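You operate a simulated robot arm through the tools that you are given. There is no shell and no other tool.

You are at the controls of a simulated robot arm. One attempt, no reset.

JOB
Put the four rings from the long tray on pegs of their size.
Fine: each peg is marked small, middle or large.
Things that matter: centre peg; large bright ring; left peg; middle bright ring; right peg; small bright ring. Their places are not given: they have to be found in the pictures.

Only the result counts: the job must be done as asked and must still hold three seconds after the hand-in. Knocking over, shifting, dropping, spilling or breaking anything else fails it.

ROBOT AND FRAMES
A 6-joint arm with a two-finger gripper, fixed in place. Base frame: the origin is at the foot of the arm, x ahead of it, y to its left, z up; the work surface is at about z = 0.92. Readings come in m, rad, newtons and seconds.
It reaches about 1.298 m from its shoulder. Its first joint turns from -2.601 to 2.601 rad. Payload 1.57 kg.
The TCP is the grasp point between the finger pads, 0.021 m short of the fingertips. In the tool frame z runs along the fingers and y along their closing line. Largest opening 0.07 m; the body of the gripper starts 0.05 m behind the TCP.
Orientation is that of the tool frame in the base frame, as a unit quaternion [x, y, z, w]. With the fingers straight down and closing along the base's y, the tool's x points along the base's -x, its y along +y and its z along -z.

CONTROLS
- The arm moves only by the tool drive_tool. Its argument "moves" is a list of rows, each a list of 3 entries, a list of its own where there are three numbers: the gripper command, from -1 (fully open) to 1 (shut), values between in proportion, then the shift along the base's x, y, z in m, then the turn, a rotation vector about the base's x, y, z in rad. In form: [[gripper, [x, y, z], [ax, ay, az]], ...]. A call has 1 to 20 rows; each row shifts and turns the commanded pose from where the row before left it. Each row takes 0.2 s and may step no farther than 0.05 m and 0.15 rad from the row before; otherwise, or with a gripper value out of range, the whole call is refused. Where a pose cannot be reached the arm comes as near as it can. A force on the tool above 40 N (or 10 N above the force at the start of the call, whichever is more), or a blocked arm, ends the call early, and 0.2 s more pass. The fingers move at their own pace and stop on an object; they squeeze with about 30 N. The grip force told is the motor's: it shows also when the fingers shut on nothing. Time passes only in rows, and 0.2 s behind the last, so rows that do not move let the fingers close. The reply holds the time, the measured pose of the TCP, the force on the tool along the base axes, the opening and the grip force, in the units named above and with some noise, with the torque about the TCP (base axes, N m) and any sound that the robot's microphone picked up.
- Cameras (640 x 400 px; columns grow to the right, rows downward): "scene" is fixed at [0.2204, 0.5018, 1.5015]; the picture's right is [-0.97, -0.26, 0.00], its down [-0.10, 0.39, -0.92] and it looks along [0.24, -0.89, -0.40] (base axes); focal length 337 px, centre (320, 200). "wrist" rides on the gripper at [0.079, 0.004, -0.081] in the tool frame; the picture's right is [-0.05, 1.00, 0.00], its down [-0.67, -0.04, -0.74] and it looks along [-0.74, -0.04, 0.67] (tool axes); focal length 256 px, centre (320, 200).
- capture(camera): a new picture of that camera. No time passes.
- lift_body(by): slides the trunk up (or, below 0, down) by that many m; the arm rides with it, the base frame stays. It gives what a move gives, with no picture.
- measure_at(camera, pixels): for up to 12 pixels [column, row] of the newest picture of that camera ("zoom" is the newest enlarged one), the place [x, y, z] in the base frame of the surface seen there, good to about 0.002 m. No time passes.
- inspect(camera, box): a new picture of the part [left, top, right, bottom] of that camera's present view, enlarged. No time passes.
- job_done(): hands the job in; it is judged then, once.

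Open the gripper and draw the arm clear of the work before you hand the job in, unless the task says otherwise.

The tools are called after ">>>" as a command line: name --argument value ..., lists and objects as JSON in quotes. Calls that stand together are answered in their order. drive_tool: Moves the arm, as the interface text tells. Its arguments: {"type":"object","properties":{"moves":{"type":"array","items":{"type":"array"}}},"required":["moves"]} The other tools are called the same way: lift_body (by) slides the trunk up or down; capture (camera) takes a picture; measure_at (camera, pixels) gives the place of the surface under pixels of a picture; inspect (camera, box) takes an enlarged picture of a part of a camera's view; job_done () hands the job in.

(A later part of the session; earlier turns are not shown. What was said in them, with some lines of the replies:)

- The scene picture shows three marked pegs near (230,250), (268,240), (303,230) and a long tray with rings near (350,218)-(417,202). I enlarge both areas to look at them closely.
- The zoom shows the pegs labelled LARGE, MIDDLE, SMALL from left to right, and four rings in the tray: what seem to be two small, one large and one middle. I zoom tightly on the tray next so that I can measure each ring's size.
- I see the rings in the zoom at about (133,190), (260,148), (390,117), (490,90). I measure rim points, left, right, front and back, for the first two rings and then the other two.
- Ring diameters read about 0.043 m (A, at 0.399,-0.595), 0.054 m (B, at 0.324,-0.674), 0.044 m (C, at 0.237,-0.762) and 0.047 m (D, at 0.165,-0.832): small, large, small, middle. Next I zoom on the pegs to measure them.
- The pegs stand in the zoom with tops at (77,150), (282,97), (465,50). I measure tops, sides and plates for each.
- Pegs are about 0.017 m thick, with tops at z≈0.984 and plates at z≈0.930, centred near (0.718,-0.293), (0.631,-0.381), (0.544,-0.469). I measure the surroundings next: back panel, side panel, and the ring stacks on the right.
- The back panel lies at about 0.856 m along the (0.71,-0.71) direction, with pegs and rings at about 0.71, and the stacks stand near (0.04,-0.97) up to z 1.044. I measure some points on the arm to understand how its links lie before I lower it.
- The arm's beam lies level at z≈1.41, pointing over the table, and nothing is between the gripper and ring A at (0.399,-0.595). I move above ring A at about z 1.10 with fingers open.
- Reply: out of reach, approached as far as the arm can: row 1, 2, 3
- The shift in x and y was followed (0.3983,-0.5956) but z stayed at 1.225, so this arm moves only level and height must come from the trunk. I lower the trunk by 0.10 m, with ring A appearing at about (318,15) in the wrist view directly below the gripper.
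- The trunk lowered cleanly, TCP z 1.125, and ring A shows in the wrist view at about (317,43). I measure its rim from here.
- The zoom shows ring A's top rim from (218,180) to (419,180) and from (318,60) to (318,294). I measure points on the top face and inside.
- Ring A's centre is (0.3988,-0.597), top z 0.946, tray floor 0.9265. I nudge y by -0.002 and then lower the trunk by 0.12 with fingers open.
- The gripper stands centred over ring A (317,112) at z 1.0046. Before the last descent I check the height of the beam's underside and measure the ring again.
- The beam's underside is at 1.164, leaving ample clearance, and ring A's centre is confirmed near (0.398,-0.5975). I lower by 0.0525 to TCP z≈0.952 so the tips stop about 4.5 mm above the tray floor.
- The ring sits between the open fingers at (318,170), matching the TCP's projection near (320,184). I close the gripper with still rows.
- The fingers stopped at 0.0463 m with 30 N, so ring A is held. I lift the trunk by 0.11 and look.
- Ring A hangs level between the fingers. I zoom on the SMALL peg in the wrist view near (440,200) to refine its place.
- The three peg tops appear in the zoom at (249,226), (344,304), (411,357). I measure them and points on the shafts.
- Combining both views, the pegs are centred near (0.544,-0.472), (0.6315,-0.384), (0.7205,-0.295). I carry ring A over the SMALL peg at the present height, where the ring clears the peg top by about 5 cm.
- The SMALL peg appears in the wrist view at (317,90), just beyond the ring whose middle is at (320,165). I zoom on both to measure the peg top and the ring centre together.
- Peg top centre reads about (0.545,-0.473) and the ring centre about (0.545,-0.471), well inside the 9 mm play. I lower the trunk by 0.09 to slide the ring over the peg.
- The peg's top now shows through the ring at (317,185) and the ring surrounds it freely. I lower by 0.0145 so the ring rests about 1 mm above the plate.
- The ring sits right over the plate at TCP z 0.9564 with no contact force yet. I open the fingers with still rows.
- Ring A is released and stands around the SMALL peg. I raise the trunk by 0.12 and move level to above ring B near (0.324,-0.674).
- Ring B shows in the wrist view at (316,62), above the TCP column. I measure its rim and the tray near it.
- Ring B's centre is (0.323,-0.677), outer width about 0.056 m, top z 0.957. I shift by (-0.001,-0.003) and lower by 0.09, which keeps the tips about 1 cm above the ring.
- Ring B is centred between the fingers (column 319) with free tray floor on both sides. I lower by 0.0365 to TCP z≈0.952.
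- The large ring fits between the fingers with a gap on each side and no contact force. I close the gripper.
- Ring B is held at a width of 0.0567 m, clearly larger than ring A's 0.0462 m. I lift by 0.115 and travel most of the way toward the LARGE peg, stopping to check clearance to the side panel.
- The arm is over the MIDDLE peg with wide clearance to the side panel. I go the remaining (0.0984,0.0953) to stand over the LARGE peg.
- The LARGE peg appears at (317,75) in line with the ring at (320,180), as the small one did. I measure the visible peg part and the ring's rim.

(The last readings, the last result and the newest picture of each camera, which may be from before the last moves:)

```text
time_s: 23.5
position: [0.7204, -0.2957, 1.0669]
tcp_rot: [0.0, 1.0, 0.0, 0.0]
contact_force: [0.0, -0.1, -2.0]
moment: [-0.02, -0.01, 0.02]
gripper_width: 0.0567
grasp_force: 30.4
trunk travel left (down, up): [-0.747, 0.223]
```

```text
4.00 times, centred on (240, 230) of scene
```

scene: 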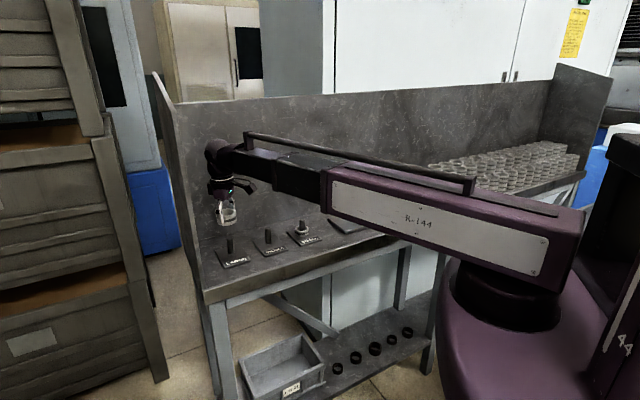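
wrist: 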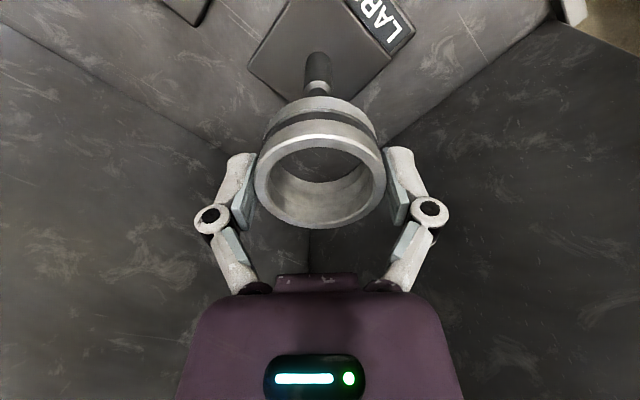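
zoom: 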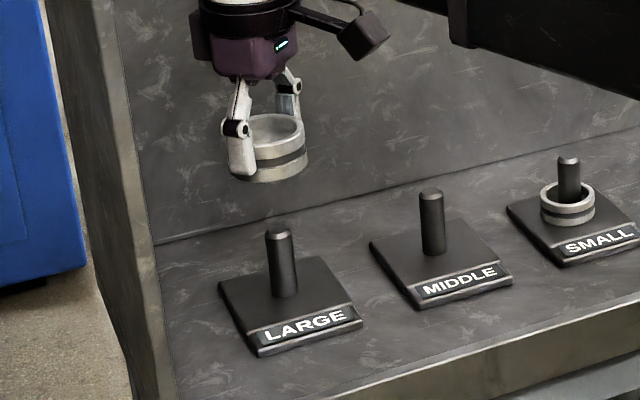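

The ring centre (0.720,-0.2945) and peg (about 0.722,-0.2965) agree within the ring's wide play. I lower by 0.09.

>>> lift_body --by -0.09

>>> capture --camera "wrist"

>>> inspect --camera "scene" --box '[180, 190, 300, 280]'

```text
time_s: 24.7
position: [0.7212, -0.2953, 0.9765]
tcp_rot: [0.0, 1.0, 0.0, -0.001]
contact_force: [-0.8, 0.3, -1.6]
moment: [0.01, 0.03, 0.03]
gripper_width: 0.0564
grasp_force: 29.6
trunk travel left (down, up): [-0.657, 0.313]
```

```text
taken
```

wrist: 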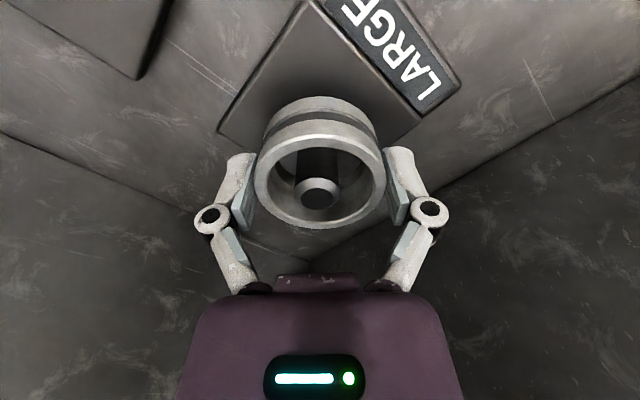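

```text
4.44 times, centred on (240, 235) of scene
```

zoom: 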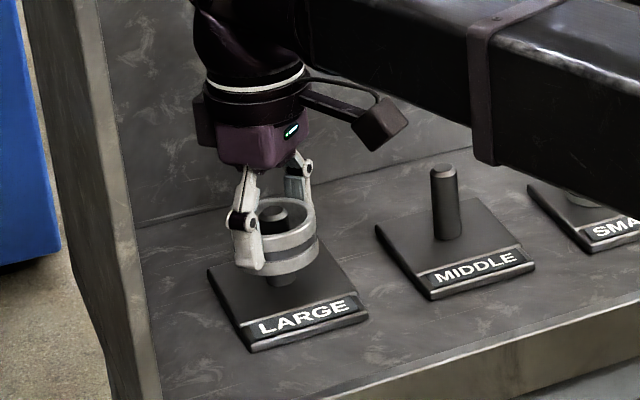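

The peg's top shows inside ring B at (317,192) and the ring is partway down it. I lower the last 0.02.

>>> lift_body --by -0.02

>>> inspect --camera "scene" --box '[180, 190, 300, 280]'

```text
time_s: 25.4
position: [0.7213, -0.296, 0.9561]
tcp_rot: [0.0, 1.0, 0.001, 0.0]
contact_force: [-1.0, -0.1, -1.4]
moment: [-0.01, 0.01, -0.01]
gripper_width: 0.0562
grasp_force: 30.3
trunk travel left (down, up): [-0.637, 0.333]
```

```text
4.44 times, centred on (240, 235) of scene
```

zoom: 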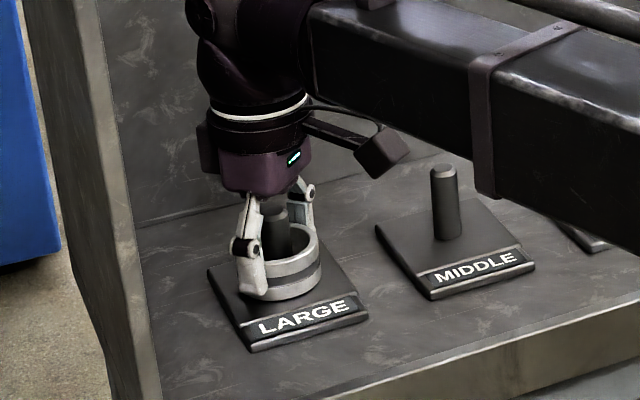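

Ring B is now at the LARGE plate, TCP z 0.9561, with no upward contact. I open the fingers, then raise by 0.12.

>>> drive_tool --moves '[[0.2, [0, 0, 0], [0, 0, 0]], [-0.3, [0, 0, 0], [0, 0, 0]], [-1, [0, 0, 0], [0, 0, 0]], [-1, [0, 0, 0], [0, 0, 0]]]'

>>> capture --camera "wrist"

>>> lift_body --by 0.12

>>> inspect --camera "scene" --box '[180, 190, 340, 290]'

```text
time_s: 26.4
position: [0.7208, -0.295, 0.9561]
tcp_rot: [0.0, 1.0, 0.0, 0.0]
contact_force: [0.2, 1.1, -0.7]
moment: [-0.01, 0.0, 0.0]
gripper_width: 0.0699
grasp_force: 0.0
trunk travel left (down, up): [-0.637, 0.333]
```

```text
taken
```

wrist: 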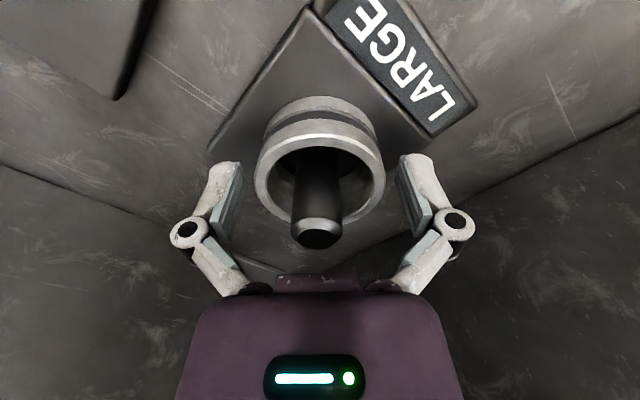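

```text
time_s: 27.9
position: [0.7202, -0.2956, 1.0758]
tcp_rot: [0.001, 1.0, 0.0, -0.001]
contact_force: [0.1, 0.0, 0.5]
moment: [-0.01, 0.02, -0.02]
gripper_width: 0.0698
grasp_force: 0.0
trunk travel left (down, up): [-0.757, 0.213]
```

```text
4.00 times, centred on (260, 240) of scene
```

zoom: 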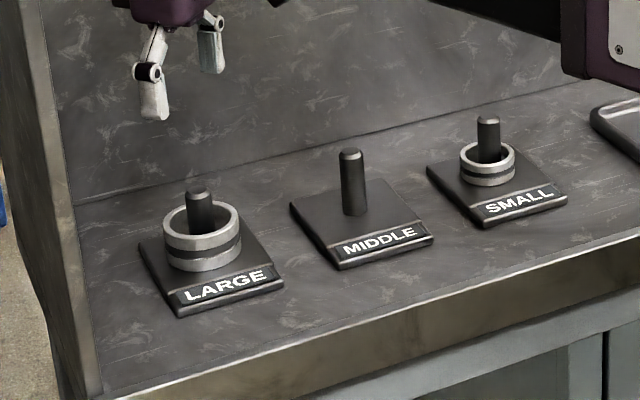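

Ring B stands around the LARGE peg and the gripper is clear. I go level to above ring C near (0.237,-0.762).

>>> drive_tool --moves '[[-1, [-0.03223, -0.0311, 0], [0, 0, 0]], [-1, [-0.03223, -0.0311, 0], [0, 0, 0]], [-1, [-0.03223, -0.0311, 0], [0, 0, 0]], [-1, [-0.03223, -0.0311, 0], [0, 0, 0]], [-1, [-0.03223, -0.0311, 0], [0, 0, 0]], [-1, [-0.03223, -0.0311, 0], [0, 0, 0]], [-1, [-0.03223, -0.0311, 0], [0, 0, 0]], [-1, [-0.03223, -0.0311, 0], [0, 0, 0]], [-1, [-0.03223, -0.0311, 0], [0, 0, 0]], [-1, [-0.03223, -0.0311, 0], [0, 0, 0]], [-1, [-0.03223, -0.0311, 0], [0, 0, 0]], [-1, [-0.03223, -0.0311, 0], [0, 0, 0]], [-1, [-0.03223, -0.0311, 0], [0, 0, 0]], [-1, [-0.03223, -0.0311, 0], [0, 0, 0]], [-1, [-0.03223, -0.0311, 0], [0, 0, 0]], [-1, [0, 0, 0], [0, 0, 0]]]'

>>> capture --camera "wrist"

>>> capture --camera "scene"

```text
time_s: 31.3
position: [0.2372, -0.7628, 1.0766]
tcp_rot: [-0.002, 1.0, 0.001, 0.0]
contact_force: [0.1, -0.3, -0.2]
moment: [0.01, 0.03, -0.02]
gripper_width: 0.0699
grasp_force: 0.0
trunk travel left (down, up): [-0.757, 0.213]
```

```text
taken
```

wrist: 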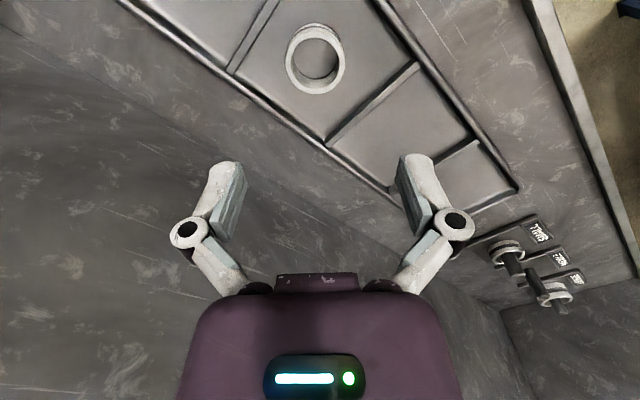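

```text
taken
```

scene: 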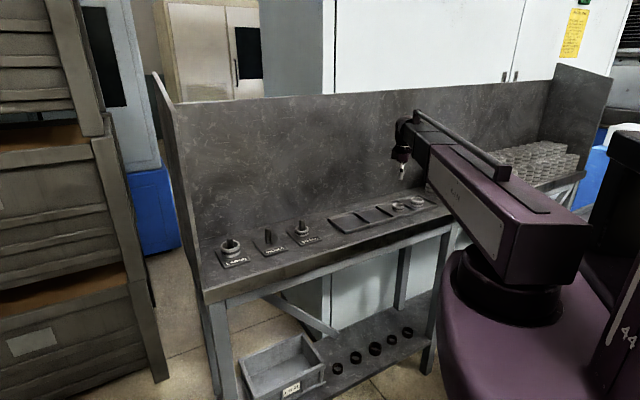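

Ring C shows in the wrist view at (315,60). I zoom on it to measure its rim.

>>> inspect --camera "wrist" --box '[235, 10, 395, 110]'

```text
4.00 times, centred on (315, 60) of wrist
```

zoom: 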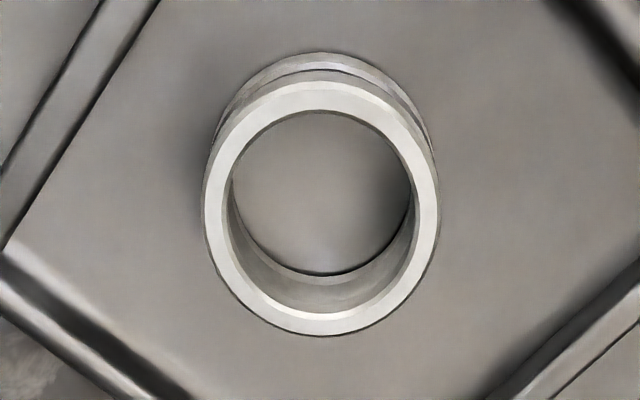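

The zoom shows ring C's top face from (205,205) to (437,205) and (322,88) to (322,330). I measure those points.

>>> measure_at --camera "zoom" --pixels '[[208, 205], [435, 205], [321, 87], [321, 330], [321, 200], [100, 150], [500, 150], [321, 108], [321, 312], [540, 250]]'

```text
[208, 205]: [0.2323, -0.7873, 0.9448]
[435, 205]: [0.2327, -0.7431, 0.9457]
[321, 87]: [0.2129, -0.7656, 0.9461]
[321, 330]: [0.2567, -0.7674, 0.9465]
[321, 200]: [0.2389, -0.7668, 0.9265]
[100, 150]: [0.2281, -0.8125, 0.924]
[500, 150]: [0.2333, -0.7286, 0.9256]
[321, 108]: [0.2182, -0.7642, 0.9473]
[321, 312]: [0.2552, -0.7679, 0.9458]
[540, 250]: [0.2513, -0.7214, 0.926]
```

Ring C is small (about 0.044 by these points, as A measured), centred at (0.235,-0.765), top 0.946. I shift by (-0.002,-0.003) and lower by 0.10.

>>> drive_tool --moves '[[-1, [-0.002, -0.003, 0], [0, 0, 0]], [-1, [0, 0, 0], [0, 0, 0]]]'

>>> lift_body --by -0.1

>>> capture --camera "wrist"

>>> capture --camera "scene"

```text
time_s: 31.9
position: [0.2361, -0.7653, 1.0763]
tcp_rot: [0.0, 1.0, 0.0, 0.0]
contact_force: [0.2, 1.2, 0.4]
moment: [0.01, 0.0, 0.0]
gripper_width: 0.07
grasp_force: 0.0
trunk travel left (down, up): [-0.757, 0.213]
```

```text
time_s: 33.2
position: [0.2357, -0.7653, 0.9761]
tcp_rot: [0.0, 1.0, 0.0, 0.0]
contact_force: [0.0, 0.4, 0.0]
moment: [0.01, 0.02, -0.01]
gripper_width: 0.0699
grasp_force: 0.1
trunk travel left (down, up): [-0.657, 0.313]
```

```text
taken
```

wrist: 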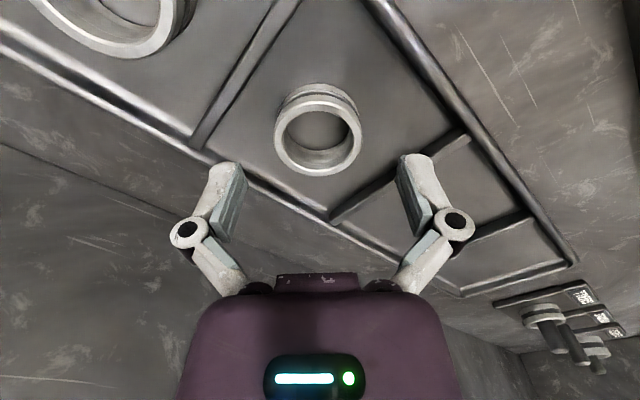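

```text
taken
```

scene: 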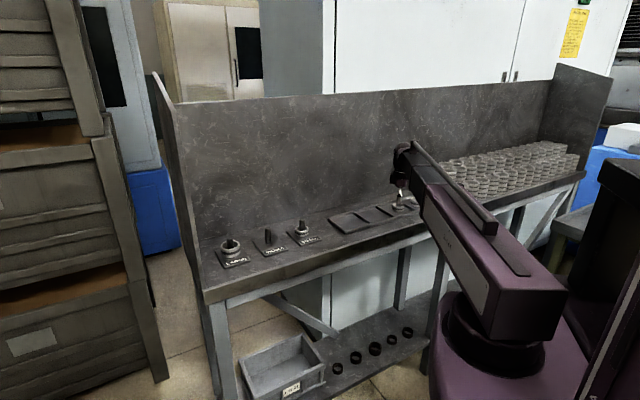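

Ring C (317,130) lies centred between the fingers, clear of the dividers. I lower by 0.0245 and close.

>>> lift_body --by -0.0245

>>> drive_tool --moves '[[1, [0, 0, 0], [0, 0, 0]], [1, [0, 0, 0], [0, 0, 0]], [1, [0, 0, 0], [0, 0, 0]], [1, [0, 0, 0], [0, 0, 0]]]'

>>> capture --camera "wrist"

```text
time_s: 33.9
position: [0.2344, -0.7654, 0.9511]
tcp_rot: [0.0, 1.0, 0.0, 0.0]
contact_force: [-0.4, -0.5, 0.4]
moment: [0.04, -0.02, -0.02]
gripper_width: 0.07
grasp_force: 0.0
trunk travel left (down, up): [-0.633, 0.337]
```

```text
time_s: 34.9
position: [0.2363, -0.7654, 0.9521]
tcp_rot: [0.0, 1.0, 0.0, 0.0]
contact_force: [0.3, 0.4, 5.5]
moment: [0.14, 0.02, -0.03]
gripper_width: 0.0463
grasp_force: 30.1
trunk travel left (down, up): [-0.633, 0.337]
```

```text
taken
```

wrist: 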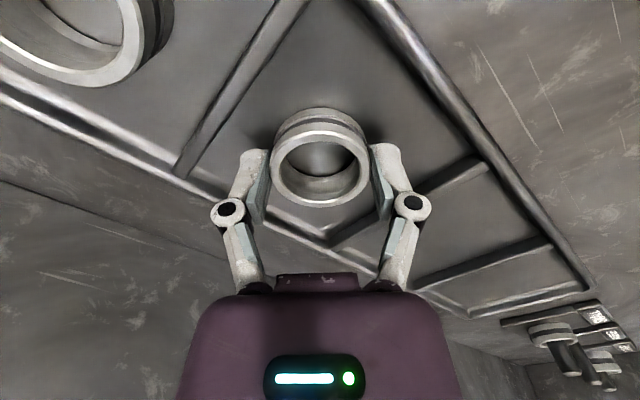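

Ring C measures 0.0463 m, the same as ring A, so it is small and belongs on the SMALL peg too. I lift by 0.12 and carry it over that peg.

>>> lift_body --by 0.12

>>> drive_tool --moves '[[1, [0.03092, 0.02927, 0], [0, 0, 0]], [1, [0.03092, 0.02927, 0], [0, 0, 0]], [1, [0.03092, 0.02927, 0], [0, 0, 0]], [1, [0.03092, 0.02927, 0], [0, 0, 0]], [1, [0.03092, 0.02927, 0], [0, 0, 0]], [1, [0.03092, 0.02927, 0], [0, 0, 0]], [1, [0.03092, 0.02927, 0], [0, 0, 0]], [1, [0.03092, 0.02927, 0], [0, 0, 0]], [1, [0.03092, 0.02927, 0], [0, 0, 0]], [1, [0.03092, 0.02927, 0], [0, 0, 0]], [1, [0, 0, 0], [0, 0, 0]]]'

>>> capture --camera "wrist"

>>> inspect --camera "scene" --box '[240, 150, 380, 270]'

```text
time_s: 36.4
position: [0.2355, -0.7658, 1.0707]
tcp_rot: [0.0, 1.0, 0.0, 0.001]
contact_force: [0.5, -0.2, -0.3]
moment: [-0.03, 0.01, 0.01]
gripper_width: 0.0465
grasp_force: 30.1
trunk travel left (down, up): [-0.753, 0.217]
```

```text
time_s: 38.8
position: [0.5437, -0.4713, 1.0717]
tcp_rot: [0.0, 1.0, -0.001, -0.001]
contact_force: [-0.4, 0.0, 0.2]
moment: [0.0, -0.03, 0.01]
gripper_width: 0.0464
grasp_force: 30.2
trunk travel left (down, up): [-0.753, 0.217]
```

```text
taken
```

wrist: 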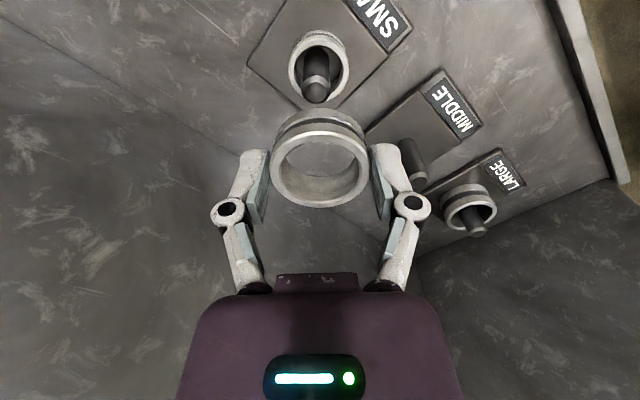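

```text
3.33 times, centred on (310, 210) of scene
```

zoom: 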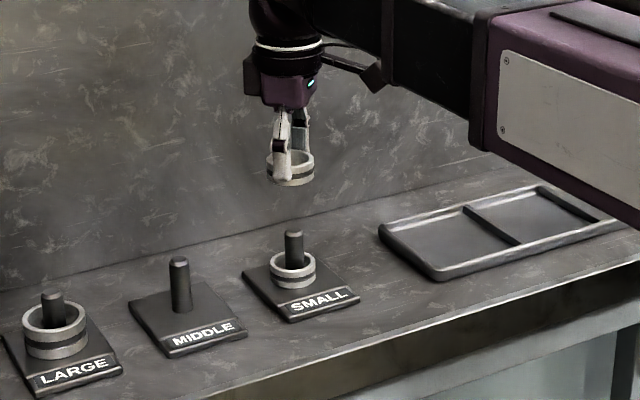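

Ring C is over the SMALL peg, whose top shows at (316,92), and ring A lies around it below. Ring A's top is about 0.9495, so I lower by 0.085 first.

>>> lift_body --by -0.085

>>> capture --camera "wrist"

>>> inspect --camera "scene" --box '[260, 195, 360, 265]'

```text
time_s: 40.0
position: [0.5452, -0.4709, 0.9854]
tcp_rot: [0.0, 1.0, -0.001, 0.0]
contact_force: [-0.2, 0.1, -0.9]
moment: [0.0, -0.01, 0.0]
gripper_width: 0.0463
grasp_force: 30.4
trunk travel left (down, up): [-0.668, 0.302]
```

```text
taken
```

wrist: 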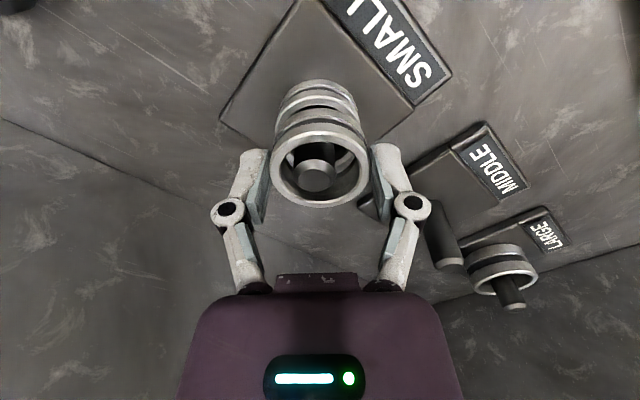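

```text
5.71 times, centred on (310, 230) of scene
```

zoom: 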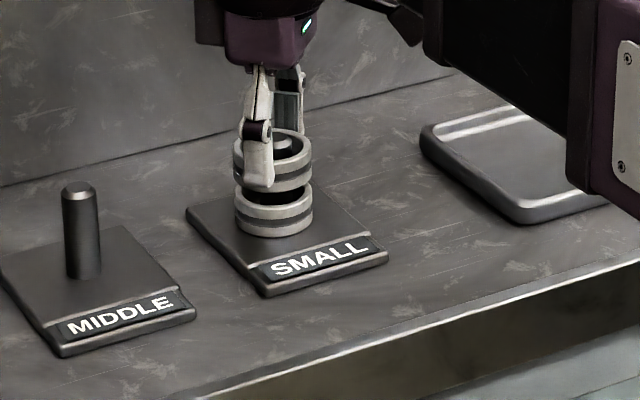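

Ring C is around the peg's top at (317,178), with about 1 cm of gap to ring A. I lower by 0.0095.

>>> lift_body --by -0.0095

>>> inspect --camera "scene" --box '[260, 195, 360, 265]'

```text
time_s: 40.6
position: [0.5451, -0.4706, 0.9777]
tcp_rot: [-0.001, 1.0, 0.0, 0.001]
contact_force: [0.1, 0.8, -1.3]
moment: [-0.02, 0.0, 0.02]
gripper_width: 0.0466
grasp_force: 30.2
trunk travel left (down, up): [-0.658, 0.312]
```

```text
5.71 times, centred on (310, 230) of scene
```

zoom: 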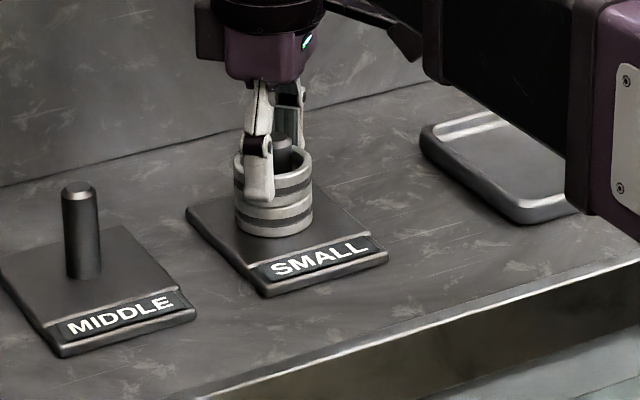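

Ring C is now practically resting on ring A with no contact force. I open the fingers and then raise by 0.10.

>>> drive_tool --moves '[[0.25, [0, 0, 0], [0, 0, 0]], [-0.2, [0, 0, 0], [0, 0, 0]], [-1, [0, 0, 0], [0, 0, 0]], [-1, [0, 0, 0], [0, 0, 0]]]'

>>> lift_body --by 0.1

>>> inspect --camera "scene" --box '[200, 180, 360, 280]'

```text
time_s: 41.6
position: [0.544, -0.4715, 0.9766]
tcp_rot: [0.0, 1.0, -0.001, 0.0]
contact_force: [0.3, -0.1, -0.3]
moment: [0.04, -0.02, 0.01]
gripper_width: 0.0697
grasp_force: 0.1
trunk travel left (down, up): [-0.658, 0.312]
```

```text
time_s: 42.9
position: [0.5453, -0.471, 1.0771]
tcp_rot: [0.001, 1.0, -0.001, -0.001]
contact_force: [-0.5, 0.0, -0.1]
moment: [0.0, -0.02, -0.01]
gripper_width: 0.0699
grasp_force: 0.0
trunk travel left (down, up): [-0.758, 0.212]
```

```text
4.00 times, centred on (280, 230) of scene
```

zoom: 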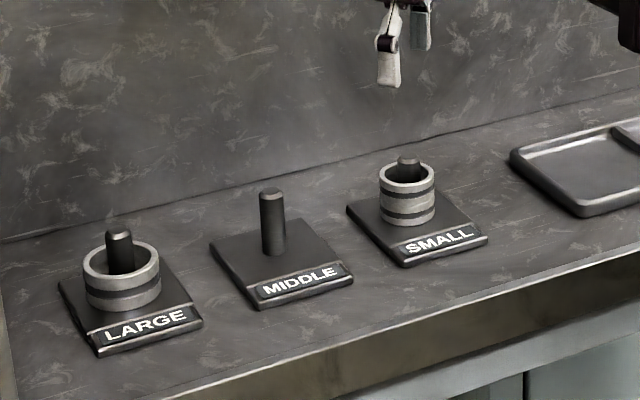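

Both small rings are stacked on the SMALL peg. I now move above ring D near (0.164,-0.834).

>>> drive_tool --moves '[[-1, [-0.03171, -0.03021, 0], [0, 0, 0]], [-1, [-0.03171, -0.03021, 0], [0, 0, 0]], [-1, [-0.03171, -0.03021, 0], [0, 0, 0]], [-1, [-0.03171, -0.03021, 0], [0, 0, 0]], [-1, [-0.03171, -0.03021, 0], [0, 0, 0]], [-1, [-0.03171, -0.03021, 0], [0, 0, 0]], [-1, [-0.03171, -0.03021, 0], [0, 0, 0]], [-1, [-0.03171, -0.03021, 0], [0, 0, 0]], [-1, [-0.03171, -0.03021, 0], [0, 0, 0]], [-1, [-0.03171, -0.03021, 0], [0, 0, 0]], [-1, [-0.03171, -0.03021, 0], [0, 0, 0]], [-1, [-0.03171, -0.03021, 0], [0, 0, 0]], [-1, [0, 0, 0], [0, 0, 0]]]'

>>> capture --camera "wrist"

>>> capture --camera "scene"

```text
time_s: 45.7
position: [0.1656, -0.8325, 1.0769]
tcp_rot: [0.0, 1.0, -0.001, 0.0]
contact_force: [0.3, -1.5, 0.1]
moment: [-0.02, -0.02, 0.01]
gripper_width: 0.07
grasp_force: 0.1
trunk travel left (down, up): [-0.758, 0.212]
```

```text
taken
```

wrist: 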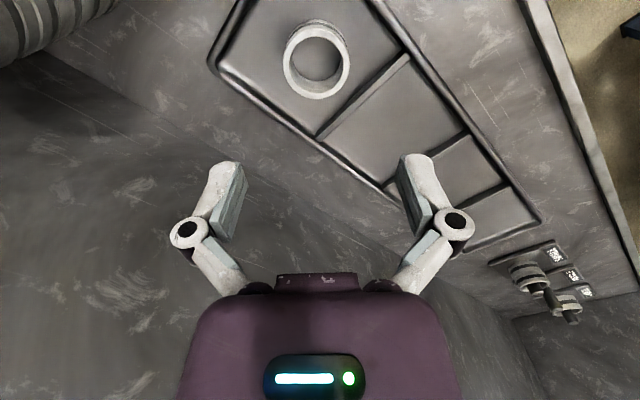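

```text
taken
```

scene: 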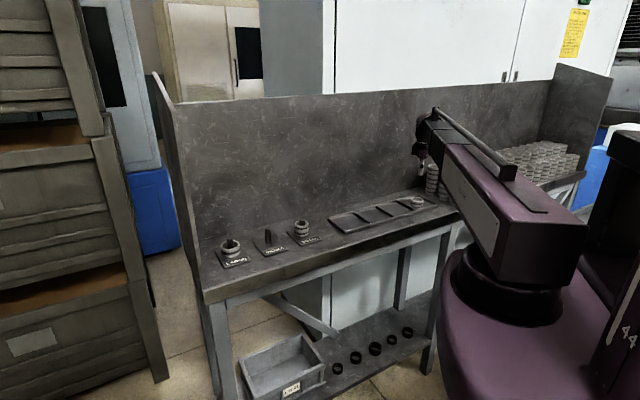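

Ring D shows at (316,58) in the wrist view, and the ring stacks appear at the upper left corner (30,25). I measure the ring's rim by a zoom and also the nearest stack surfaces.

>>> measure_at --camera "wrist" --pixels '[[5, 55], [30, 50], [60, 40], [90, 20], [110, 5], [20, 20], [60, 10]]'

>>> inspect --camera "wrist" --box '[236, 8, 396, 108]'

>>> inspect --camera "scene" --box '[380, 120, 520, 230]'

```text
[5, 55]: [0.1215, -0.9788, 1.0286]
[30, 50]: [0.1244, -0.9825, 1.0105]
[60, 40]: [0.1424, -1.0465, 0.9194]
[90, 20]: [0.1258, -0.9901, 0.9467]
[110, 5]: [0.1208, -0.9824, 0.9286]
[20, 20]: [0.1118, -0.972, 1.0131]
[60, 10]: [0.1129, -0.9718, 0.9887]
```

```text
4.00 times, centred on (316, 58) of wrist
```

zoom: 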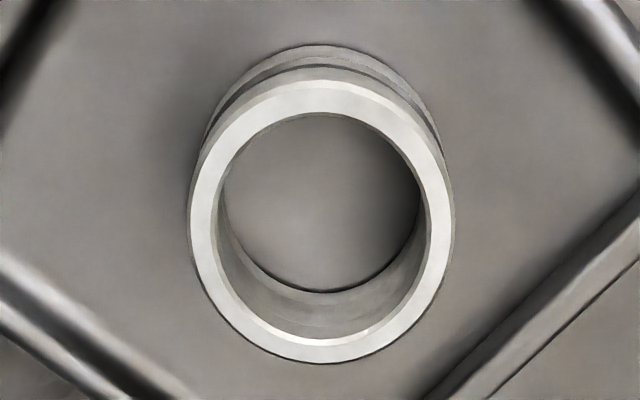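

```text
3.64 times, centred on (450, 175) of scene
```

zoom: 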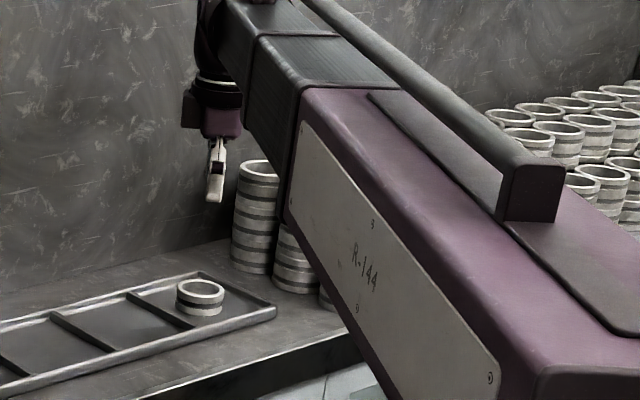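

The nearest stack face seen is near (0.112,-0.972). I measure more stack points in the scene, including the one peeking out at about (451,200), to make sure the camera bracket has room, together with the ring rim.

>>> measure_at --camera "scene" --pixels '[[451, 201], [451, 199], [445, 195], [436, 175], [444, 185], [440, 190], [450, 202], [432, 190]]'

>>> inspect --camera "wrist" --box '[236, 8, 396, 108]'

>>> measure_at --camera "zoom" --pixels '[[192, 220], [447, 220], [320, 85], [320, 356], [320, 200], [320, 110], [320, 335], [100, 200], [540, 170], [205, 220], [435, 220]]'

```text
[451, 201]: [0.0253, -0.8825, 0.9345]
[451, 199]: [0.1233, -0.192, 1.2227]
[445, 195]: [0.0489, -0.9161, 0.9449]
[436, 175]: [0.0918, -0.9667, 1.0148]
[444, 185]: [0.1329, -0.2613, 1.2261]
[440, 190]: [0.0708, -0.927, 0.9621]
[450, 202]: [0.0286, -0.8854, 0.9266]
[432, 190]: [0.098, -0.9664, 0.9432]
```

```text
4.00 times, centred on (316, 58) of wrist
```

zoom: 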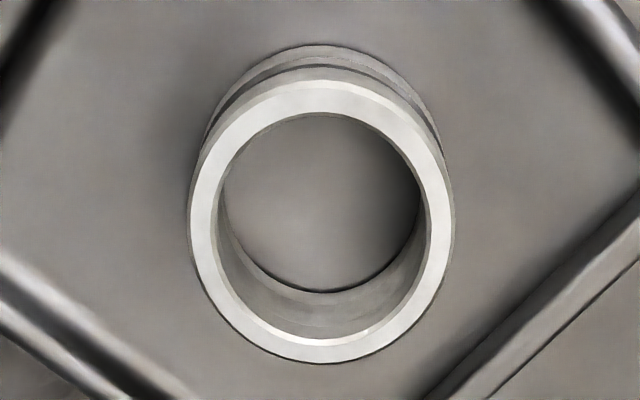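

```text
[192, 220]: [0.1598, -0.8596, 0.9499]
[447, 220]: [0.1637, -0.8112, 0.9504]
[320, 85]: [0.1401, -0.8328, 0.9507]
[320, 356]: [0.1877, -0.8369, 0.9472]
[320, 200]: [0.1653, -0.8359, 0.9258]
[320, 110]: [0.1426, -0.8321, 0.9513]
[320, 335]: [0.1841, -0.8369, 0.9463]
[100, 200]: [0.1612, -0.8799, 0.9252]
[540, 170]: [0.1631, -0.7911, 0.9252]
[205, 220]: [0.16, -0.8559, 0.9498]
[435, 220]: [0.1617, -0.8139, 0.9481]
```

Ring D is centred at (0.164,-0.8355), about 0.050 m wide, top 0.950; the nearest stack faces are about 7 cm from the camera bracket's place. I shift by (-0.0005,-0.002) and lower by 0.095.

>>> drive_tool --moves '[[-1, [-0.0005, -0.002, 0], [0, 0, 0]], [-1, [0, 0, 0], [0, 0, 0]]]'

>>> lift_body --by -0.06

>>> capture --camera "wrist"

>>> capture --camera "scene"

```text
time_s: 46.3
position: [0.1635, -0.8346, 1.0776]
tcp_rot: [0.0, 1.0, 0.0, 0.0]
contact_force: [-0.4, 0.3, -0.2]
moment: [-0.03, -0.01, -0.02]
gripper_width: 0.0701
grasp_force: 0.0
trunk travel left (down, up): [-0.758, 0.212]
```

```text
time_s: 47.3
position: [0.164, -0.8346, 1.0173]
tcp_rot: [0.0, 1.0, 0.0, 0.001]
contact_force: [-0.2, -0.4, -0.2]
moment: [0.02, -0.01, -0.02]
gripper_width: 0.07
grasp_force: 0.0
trunk travel left (down, up): [-0.698, 0.272]
```

```text
taken
```

wrist: 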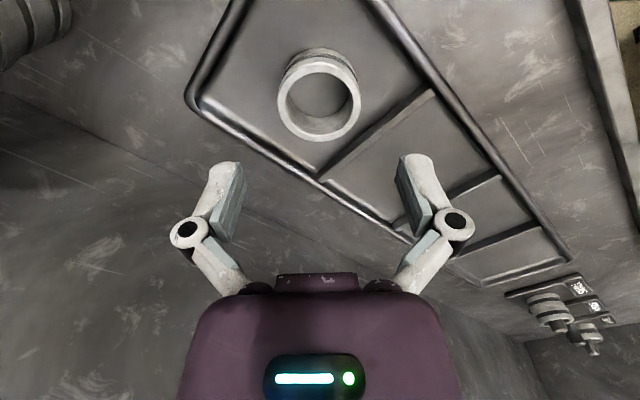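

```text
taken
```

scene: 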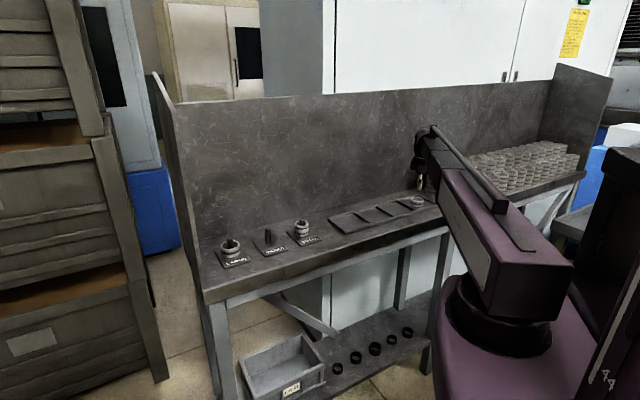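

Ring D (319,95) stays centred between the fingers and nothing touches. I lower 0.035 more and check.

>>> lift_body --by -0.035

>>> capture --camera "wrist"

>>> inspect --camera "scene" --box '[370, 110, 530, 230]'

```text
time_s: 48.1
position: [0.1636, -0.836, 0.9821]
tcp_rot: [0.0, 1.0, 0.001, 0.0]
contact_force: [0.0, -0.1, 0.2]
moment: [-0.03, 0.01, 0.01]
gripper_width: 0.0701
grasp_force: 0.0
trunk travel left (down, up): [-0.663, 0.307]
```

```text
taken
```

wrist: 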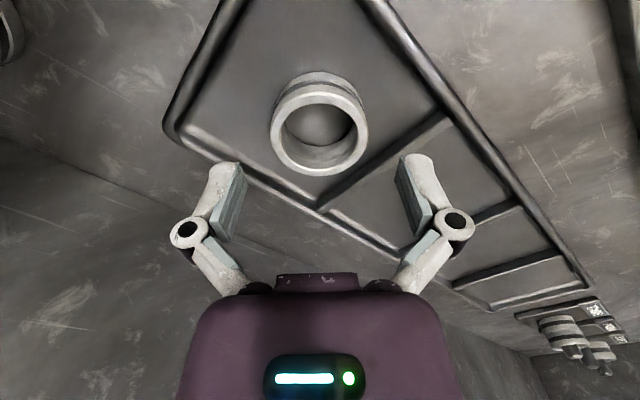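

```text
3.33 times, centred on (450, 170) of scene
```

zoom: 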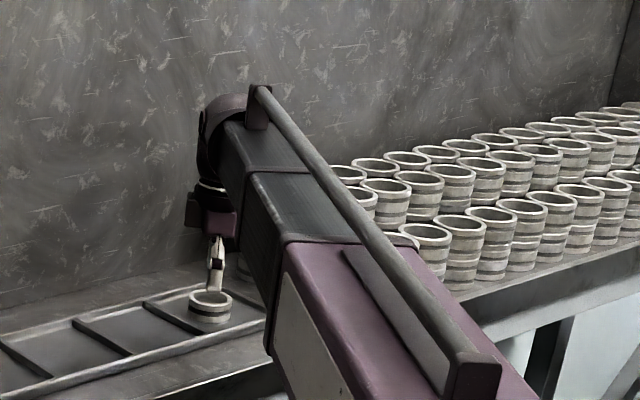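

The beam's flank is near the stacks in the picture, so I measure the stack rims beside it to confirm the beam passes above them before lowering the last 3 cm.

>>> measure_at --camera "zoom" --pixels '[[370, 208], [387, 197], [347, 181], [405, 246], [425, 248], [440, 265], [300, 230], [320, 300], [275, 350], [262, 340], [240, 270], [245, 240]]'

```text
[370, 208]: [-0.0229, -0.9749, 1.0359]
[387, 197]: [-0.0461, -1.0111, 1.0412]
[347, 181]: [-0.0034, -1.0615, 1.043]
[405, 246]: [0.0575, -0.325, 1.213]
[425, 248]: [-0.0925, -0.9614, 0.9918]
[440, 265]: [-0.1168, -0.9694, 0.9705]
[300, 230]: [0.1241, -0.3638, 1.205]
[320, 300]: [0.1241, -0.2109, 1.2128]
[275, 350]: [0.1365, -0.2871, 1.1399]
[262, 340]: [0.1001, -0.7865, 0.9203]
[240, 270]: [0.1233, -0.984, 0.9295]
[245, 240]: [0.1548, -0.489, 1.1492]
```

The beam's lower edge is at 1.14 against stack tops of 1.043, and the stacks stand beyond y=-0.88, so there is room. I lower by 0.0305 and close on ring D.

>>> lift_body --by -0.0305

>>> drive_tool --moves '[[1, [0, 0, 0], [0, 0, 0]], [1, [0, 0, 0], [0, 0, 0]], [1, [0, 0, 0], [0, 0, 0]], [1, [0, 0, 0], [0, 0, 0]]]'

>>> capture --camera "wrist"

```text
time_s: 48.9
position: [0.1648, -0.8352, 0.9513]
tcp_rot: [0.001, 1.0, 0.0, 0.0]
contact_force: [0.1, 1.1, 0.4]
moment: [0.03, -0.04, -0.01]
gripper_width: 0.0698
grasp_force: 0.0
trunk travel left (down, up): [-0.633, 0.337]
```

```text
time_s: 49.9
position: [0.1642, -0.8355, 0.9514]
tcp_rot: [0.0, 1.0, 0.0, 0.001]
contact_force: [0.4, -1.1, 4.6]
moment: [0.13, -0.01, 0.0]
gripper_width: 0.0514
grasp_force: 29.8
trunk travel left (down, up): [-0.633, 0.337]
```

```text
taken
```

wrist: 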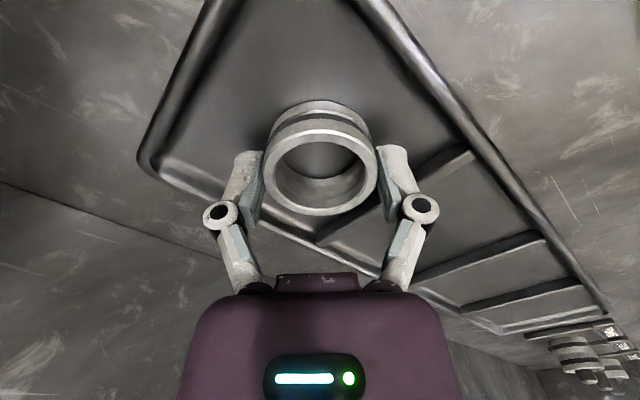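

Ring D measures 0.0514 m, between the other two sizes, so it is the middle ring. I lift by 0.12 and carry it over the MIDDLE peg.

>>> lift_body --by 0.12

>>> drive_tool --moves '[[1, [0.03341, 0.03225, 0], [0, 0, 0]], [1, [0.03341, 0.03225, 0], [0, 0, 0]], [1, [0.03341, 0.03225, 0], [0, 0, 0]], [1, [0.03341, 0.03225, 0], [0, 0, 0]], [1, [0.03341, 0.03225, 0], [0, 0, 0]], [1, [0.03341, 0.03225, 0], [0, 0, 0]], [1, [0.03341, 0.03225, 0], [0, 0, 0]], [1, [0.03341, 0.03225, 0], [0, 0, 0]], [1, [0.03341, 0.03225, 0], [0, 0, 0]], [1, [0.03341, 0.03225, 0], [0, 0, 0]], [1, [0.03341, 0.03225, 0], [0, 0, 0]], [1, [0.03341, 0.03225, 0], [0, 0, 0]], [1, [0.03341, 0.03225, 0], [0, 0, 0]], [1, [0.03341, 0.03225, 0], [0, 0, 0]], [1, [0, 0, 0], [0, 0, 0]]]'

>>> capture --camera "wrist"

>>> inspect --camera "scene" --box '[200, 160, 360, 280]'

```text
time_s: 51.4
position: [0.1631, -0.8356, 1.0718]
tcp_rot: [-0.001, 1.0, 0.0, -0.001]
contact_force: [-0.7, -0.6, -1.8]
moment: [-0.02, 0.0, -0.01]
gripper_width: 0.0513
grasp_force: 30.4
trunk travel left (down, up): [-0.753, 0.217]
```

```text
time_s: 54.6
position: [0.633, -0.3832, 1.0722]
tcp_rot: [0.0, 1.0, -0.001, 0.0]
contact_force: [0.3, -0.2, -1.3]
moment: [0.01, 0.02, 0.0]
gripper_width: 0.0511
grasp_force: 29.5
trunk travel left (down, up): [-0.753, 0.217]
```

```text
taken
```

wrist: 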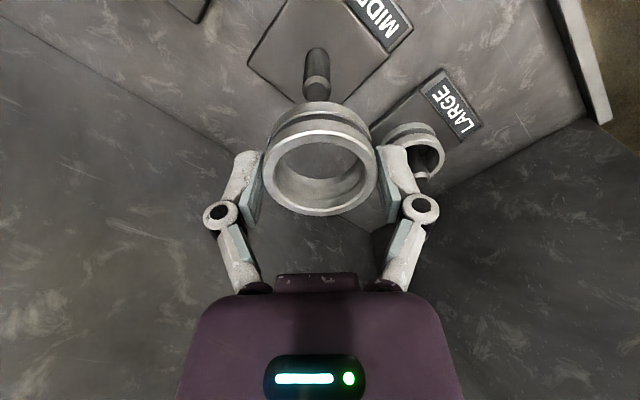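

```text
3.33 times, centred on (280, 220) of scene
```

zoom: 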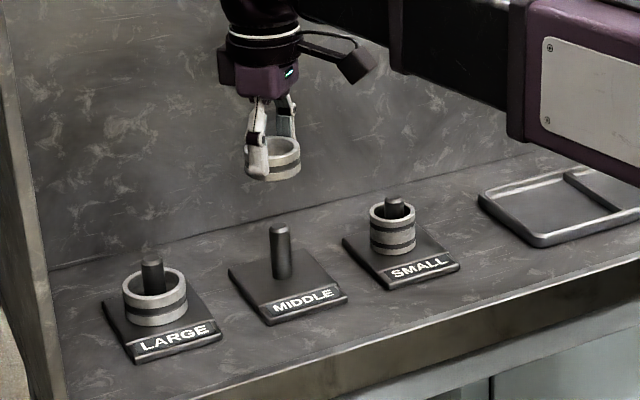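

The MIDDLE peg shows at (316,85) in line with the ring (320,172). I measure its top and the ring's rim to confirm.

>>> measure_at --camera "wrist" --pixels '[[316, 88], [316, 92], [316, 96], [306, 88], [327, 88], [264, 172], [376, 172], [320, 138], [320, 211], [316, 70]]'

```text
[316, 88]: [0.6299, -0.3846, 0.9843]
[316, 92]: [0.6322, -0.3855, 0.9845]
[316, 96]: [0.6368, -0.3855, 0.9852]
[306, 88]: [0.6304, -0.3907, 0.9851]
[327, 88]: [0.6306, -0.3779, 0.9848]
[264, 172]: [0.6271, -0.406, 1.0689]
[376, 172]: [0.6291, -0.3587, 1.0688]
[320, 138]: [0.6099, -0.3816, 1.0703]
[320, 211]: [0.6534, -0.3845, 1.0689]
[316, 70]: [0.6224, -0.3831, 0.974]
```

The peg centre is about (0.633,-0.385) and the ring centre (0.632,-0.3825), comfortably inside the play. I lower by 0.095.

>>> lift_body --by -0.095

>>> capture --camera "wrist"

>>> inspect --camera "scene" --box '[210, 190, 330, 270]'

```text
time_s: 55.9
position: [0.6315, -0.3841, 0.9768]
tcp_rot: [0.0, 1.0, 0.0, 0.0]
contact_force: [0.6, -0.1, -1.1]
moment: [-0.01, -0.02, 0.02]
gripper_width: 0.0511
grasp_force: 29.7
trunk travel left (down, up): [-0.658, 0.312]
```

```text
taken
```

wrist: 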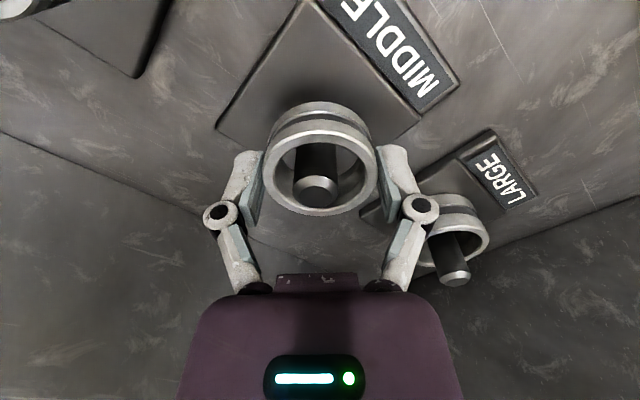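

```text
5.00 times, centred on (270, 230) of scene
```

zoom: 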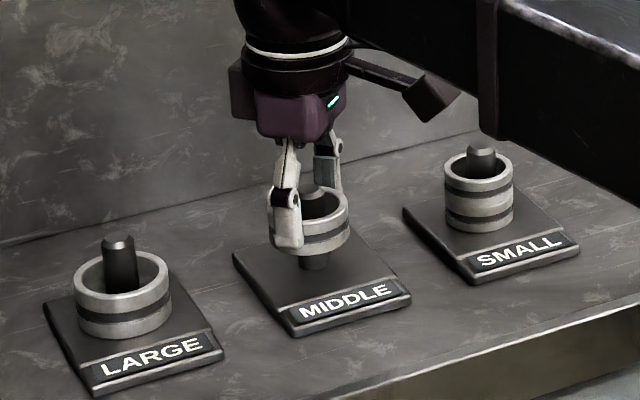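

Ring D is on the MIDDLE peg, whose top shows at (316,190) inside it. I lower by 0.02 to bring it to the plate.

>>> lift_body --by -0.02

>>> inspect --camera "scene" --box '[210, 190, 330, 270]'

```text
time_s: 56.5
position: [0.6322, -0.3841, 0.9576]
tcp_rot: [0.0, 1.0, 0.0, 0.0]
contact_force: [0.1, -0.7, -2.2]
moment: [0.02, 0.0, -0.01]
gripper_width: 0.0514
grasp_force: 30.2
trunk travel left (down, up): [-0.638, 0.332]
```

```text
5.00 times, centred on (270, 230) of scene
```

zoom: 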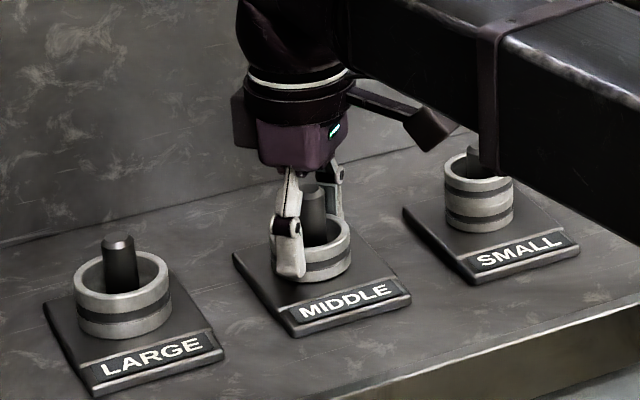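

Ring D is at the plate without contact load. I open the fingers and raise the trunk by 0.12.

>>> drive_tool --moves '[[0.2, [0, 0, 0], [0, 0, 0]], [-0.3, [0, 0, 0], [0, 0, 0]], [-1, [0, 0, 0], [0, 0, 0]], [-1, [0, 0, 0], [0, 0, 0]]]'

>>> lift_body --by 0.12

>>> inspect --camera "scene" --box '[200, 180, 360, 280]'

>>> capture --camera "wrist"

```text
time_s: 57.5
position: [0.6338, -0.3833, 0.9569]
tcp_rot: [0.001, 1.0, 0.0, 0.0]
contact_force: [-0.1, -0.6, 0.6]
moment: [0.01, 0.01, 0.0]
gripper_width: 0.0699
grasp_force: 0.1
trunk travel left (down, up): [-0.638, 0.332]
```

```text
time_s: 59.0
position: [0.6325, -0.3831, 1.0764]
tcp_rot: [0.0, 1.0, 0.0, 0.0]
contact_force: [0.5, 0.5, 0.9]
moment: [-0.01, 0.0, 0.0]
gripper_width: 0.0698
grasp_force: 0.1
trunk travel left (down, up): [-0.758, 0.212]
```

```text
4.00 times, centred on (280, 230) of scene
```

zoom: 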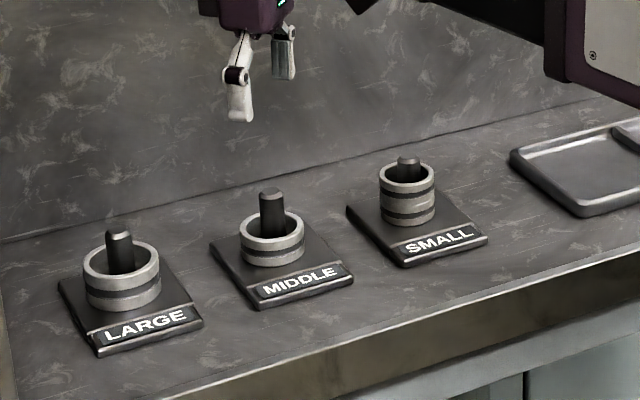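

```text
taken
```

wrist: 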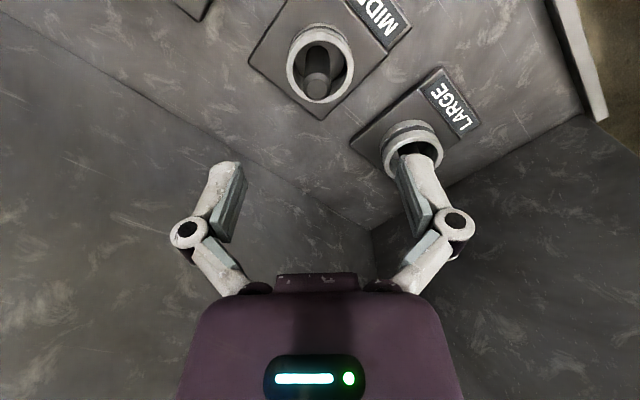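

All four rings are seated: LARGE has B, MIDDLE has D, SMALL has A and C. I raise the trunk by 0.148 and draw the arm back to its starting place, clear of the pegs.

>>> lift_body --by 0.148

>>> drive_tool --moves '[[-1, [-0.0345, -0.0235, 0], [0, 0, 0]], [-1, [-0.0345, -0.0235, 0], [0, 0, 0]], [-1, [-0.0345, -0.0235, 0], [0, 0, 0]], [-1, [-0.0345, -0.0235, 0], [0, 0, 0]], [-1, [-0.0345, -0.0235, 0], [0, 0, 0]], [-1, [-0.0345, -0.0235, 0], [0, 0, 0]], [-1, [0, 0, 0], [0, 0, 0]]]'

>>> capture --camera "scene"

>>> inspect --camera "scene" --box '[210, 180, 450, 280]'

```text
time_s: 60.8
position: [0.6324, -0.3827, 1.2244]
tcp_rot: [0.0, 1.0, 0.0, 0.0]
contact_force: [-0.6, -0.2, 1.1]
moment: [0.01, -0.01, -0.02]
gripper_width: 0.0702
grasp_force: 0.0
trunk travel left (down, up): [-0.906, 0.064]
```

```text
time_s: 62.4
position: [0.4262, -0.5243, 1.2248]
tcp_rot: [-0.001, 1.0, 0.0, 0.0]
contact_force: [-0.4, -0.1, -0.2]
moment: [-0.01, 0.02, -0.01]
gripper_width: 0.0703
grasp_force: 0.1
trunk travel left (down, up): [-0.906, 0.064]
```

```text
taken
```

scene: 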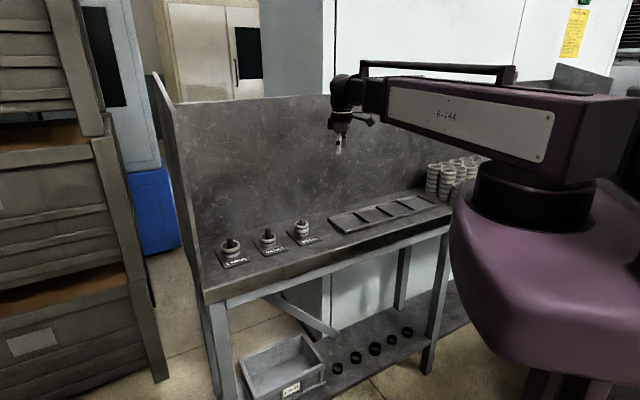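

```text
2.67 times, centred on (330, 230) of scene
```

zoom: 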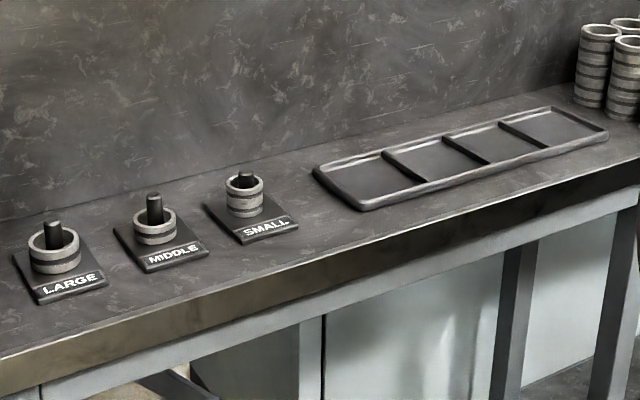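

The tray is empty, each peg holds its rings (LARGE at (230,248), MIDDLE at (268,240), SMALL with two at (302,230)), the stacks are untouched, and the open gripper is clear. I hand the job in.

>>> job_done

```text
The job is handed in.
```

All four rings from the long tray are on pegs of their size, and the job is handed in. I have not seen the judgement.

| Peg | Position | Ring(s) | Width when gripped |
|---|---|---|---|
| LARGE | left | one large ring | 0.057 m |
| MIDDLE | centre | one middle ring | 0.051 m |
| SMALL | right | two small rings, stacked | 0.046 m each |

The last picture shows the tray empty and all four rings seated on their pegs. Nothing else looks shifted, including the ring stacks beside the tray. I opened the gripper and drew the arm back to its starting place before handing in.
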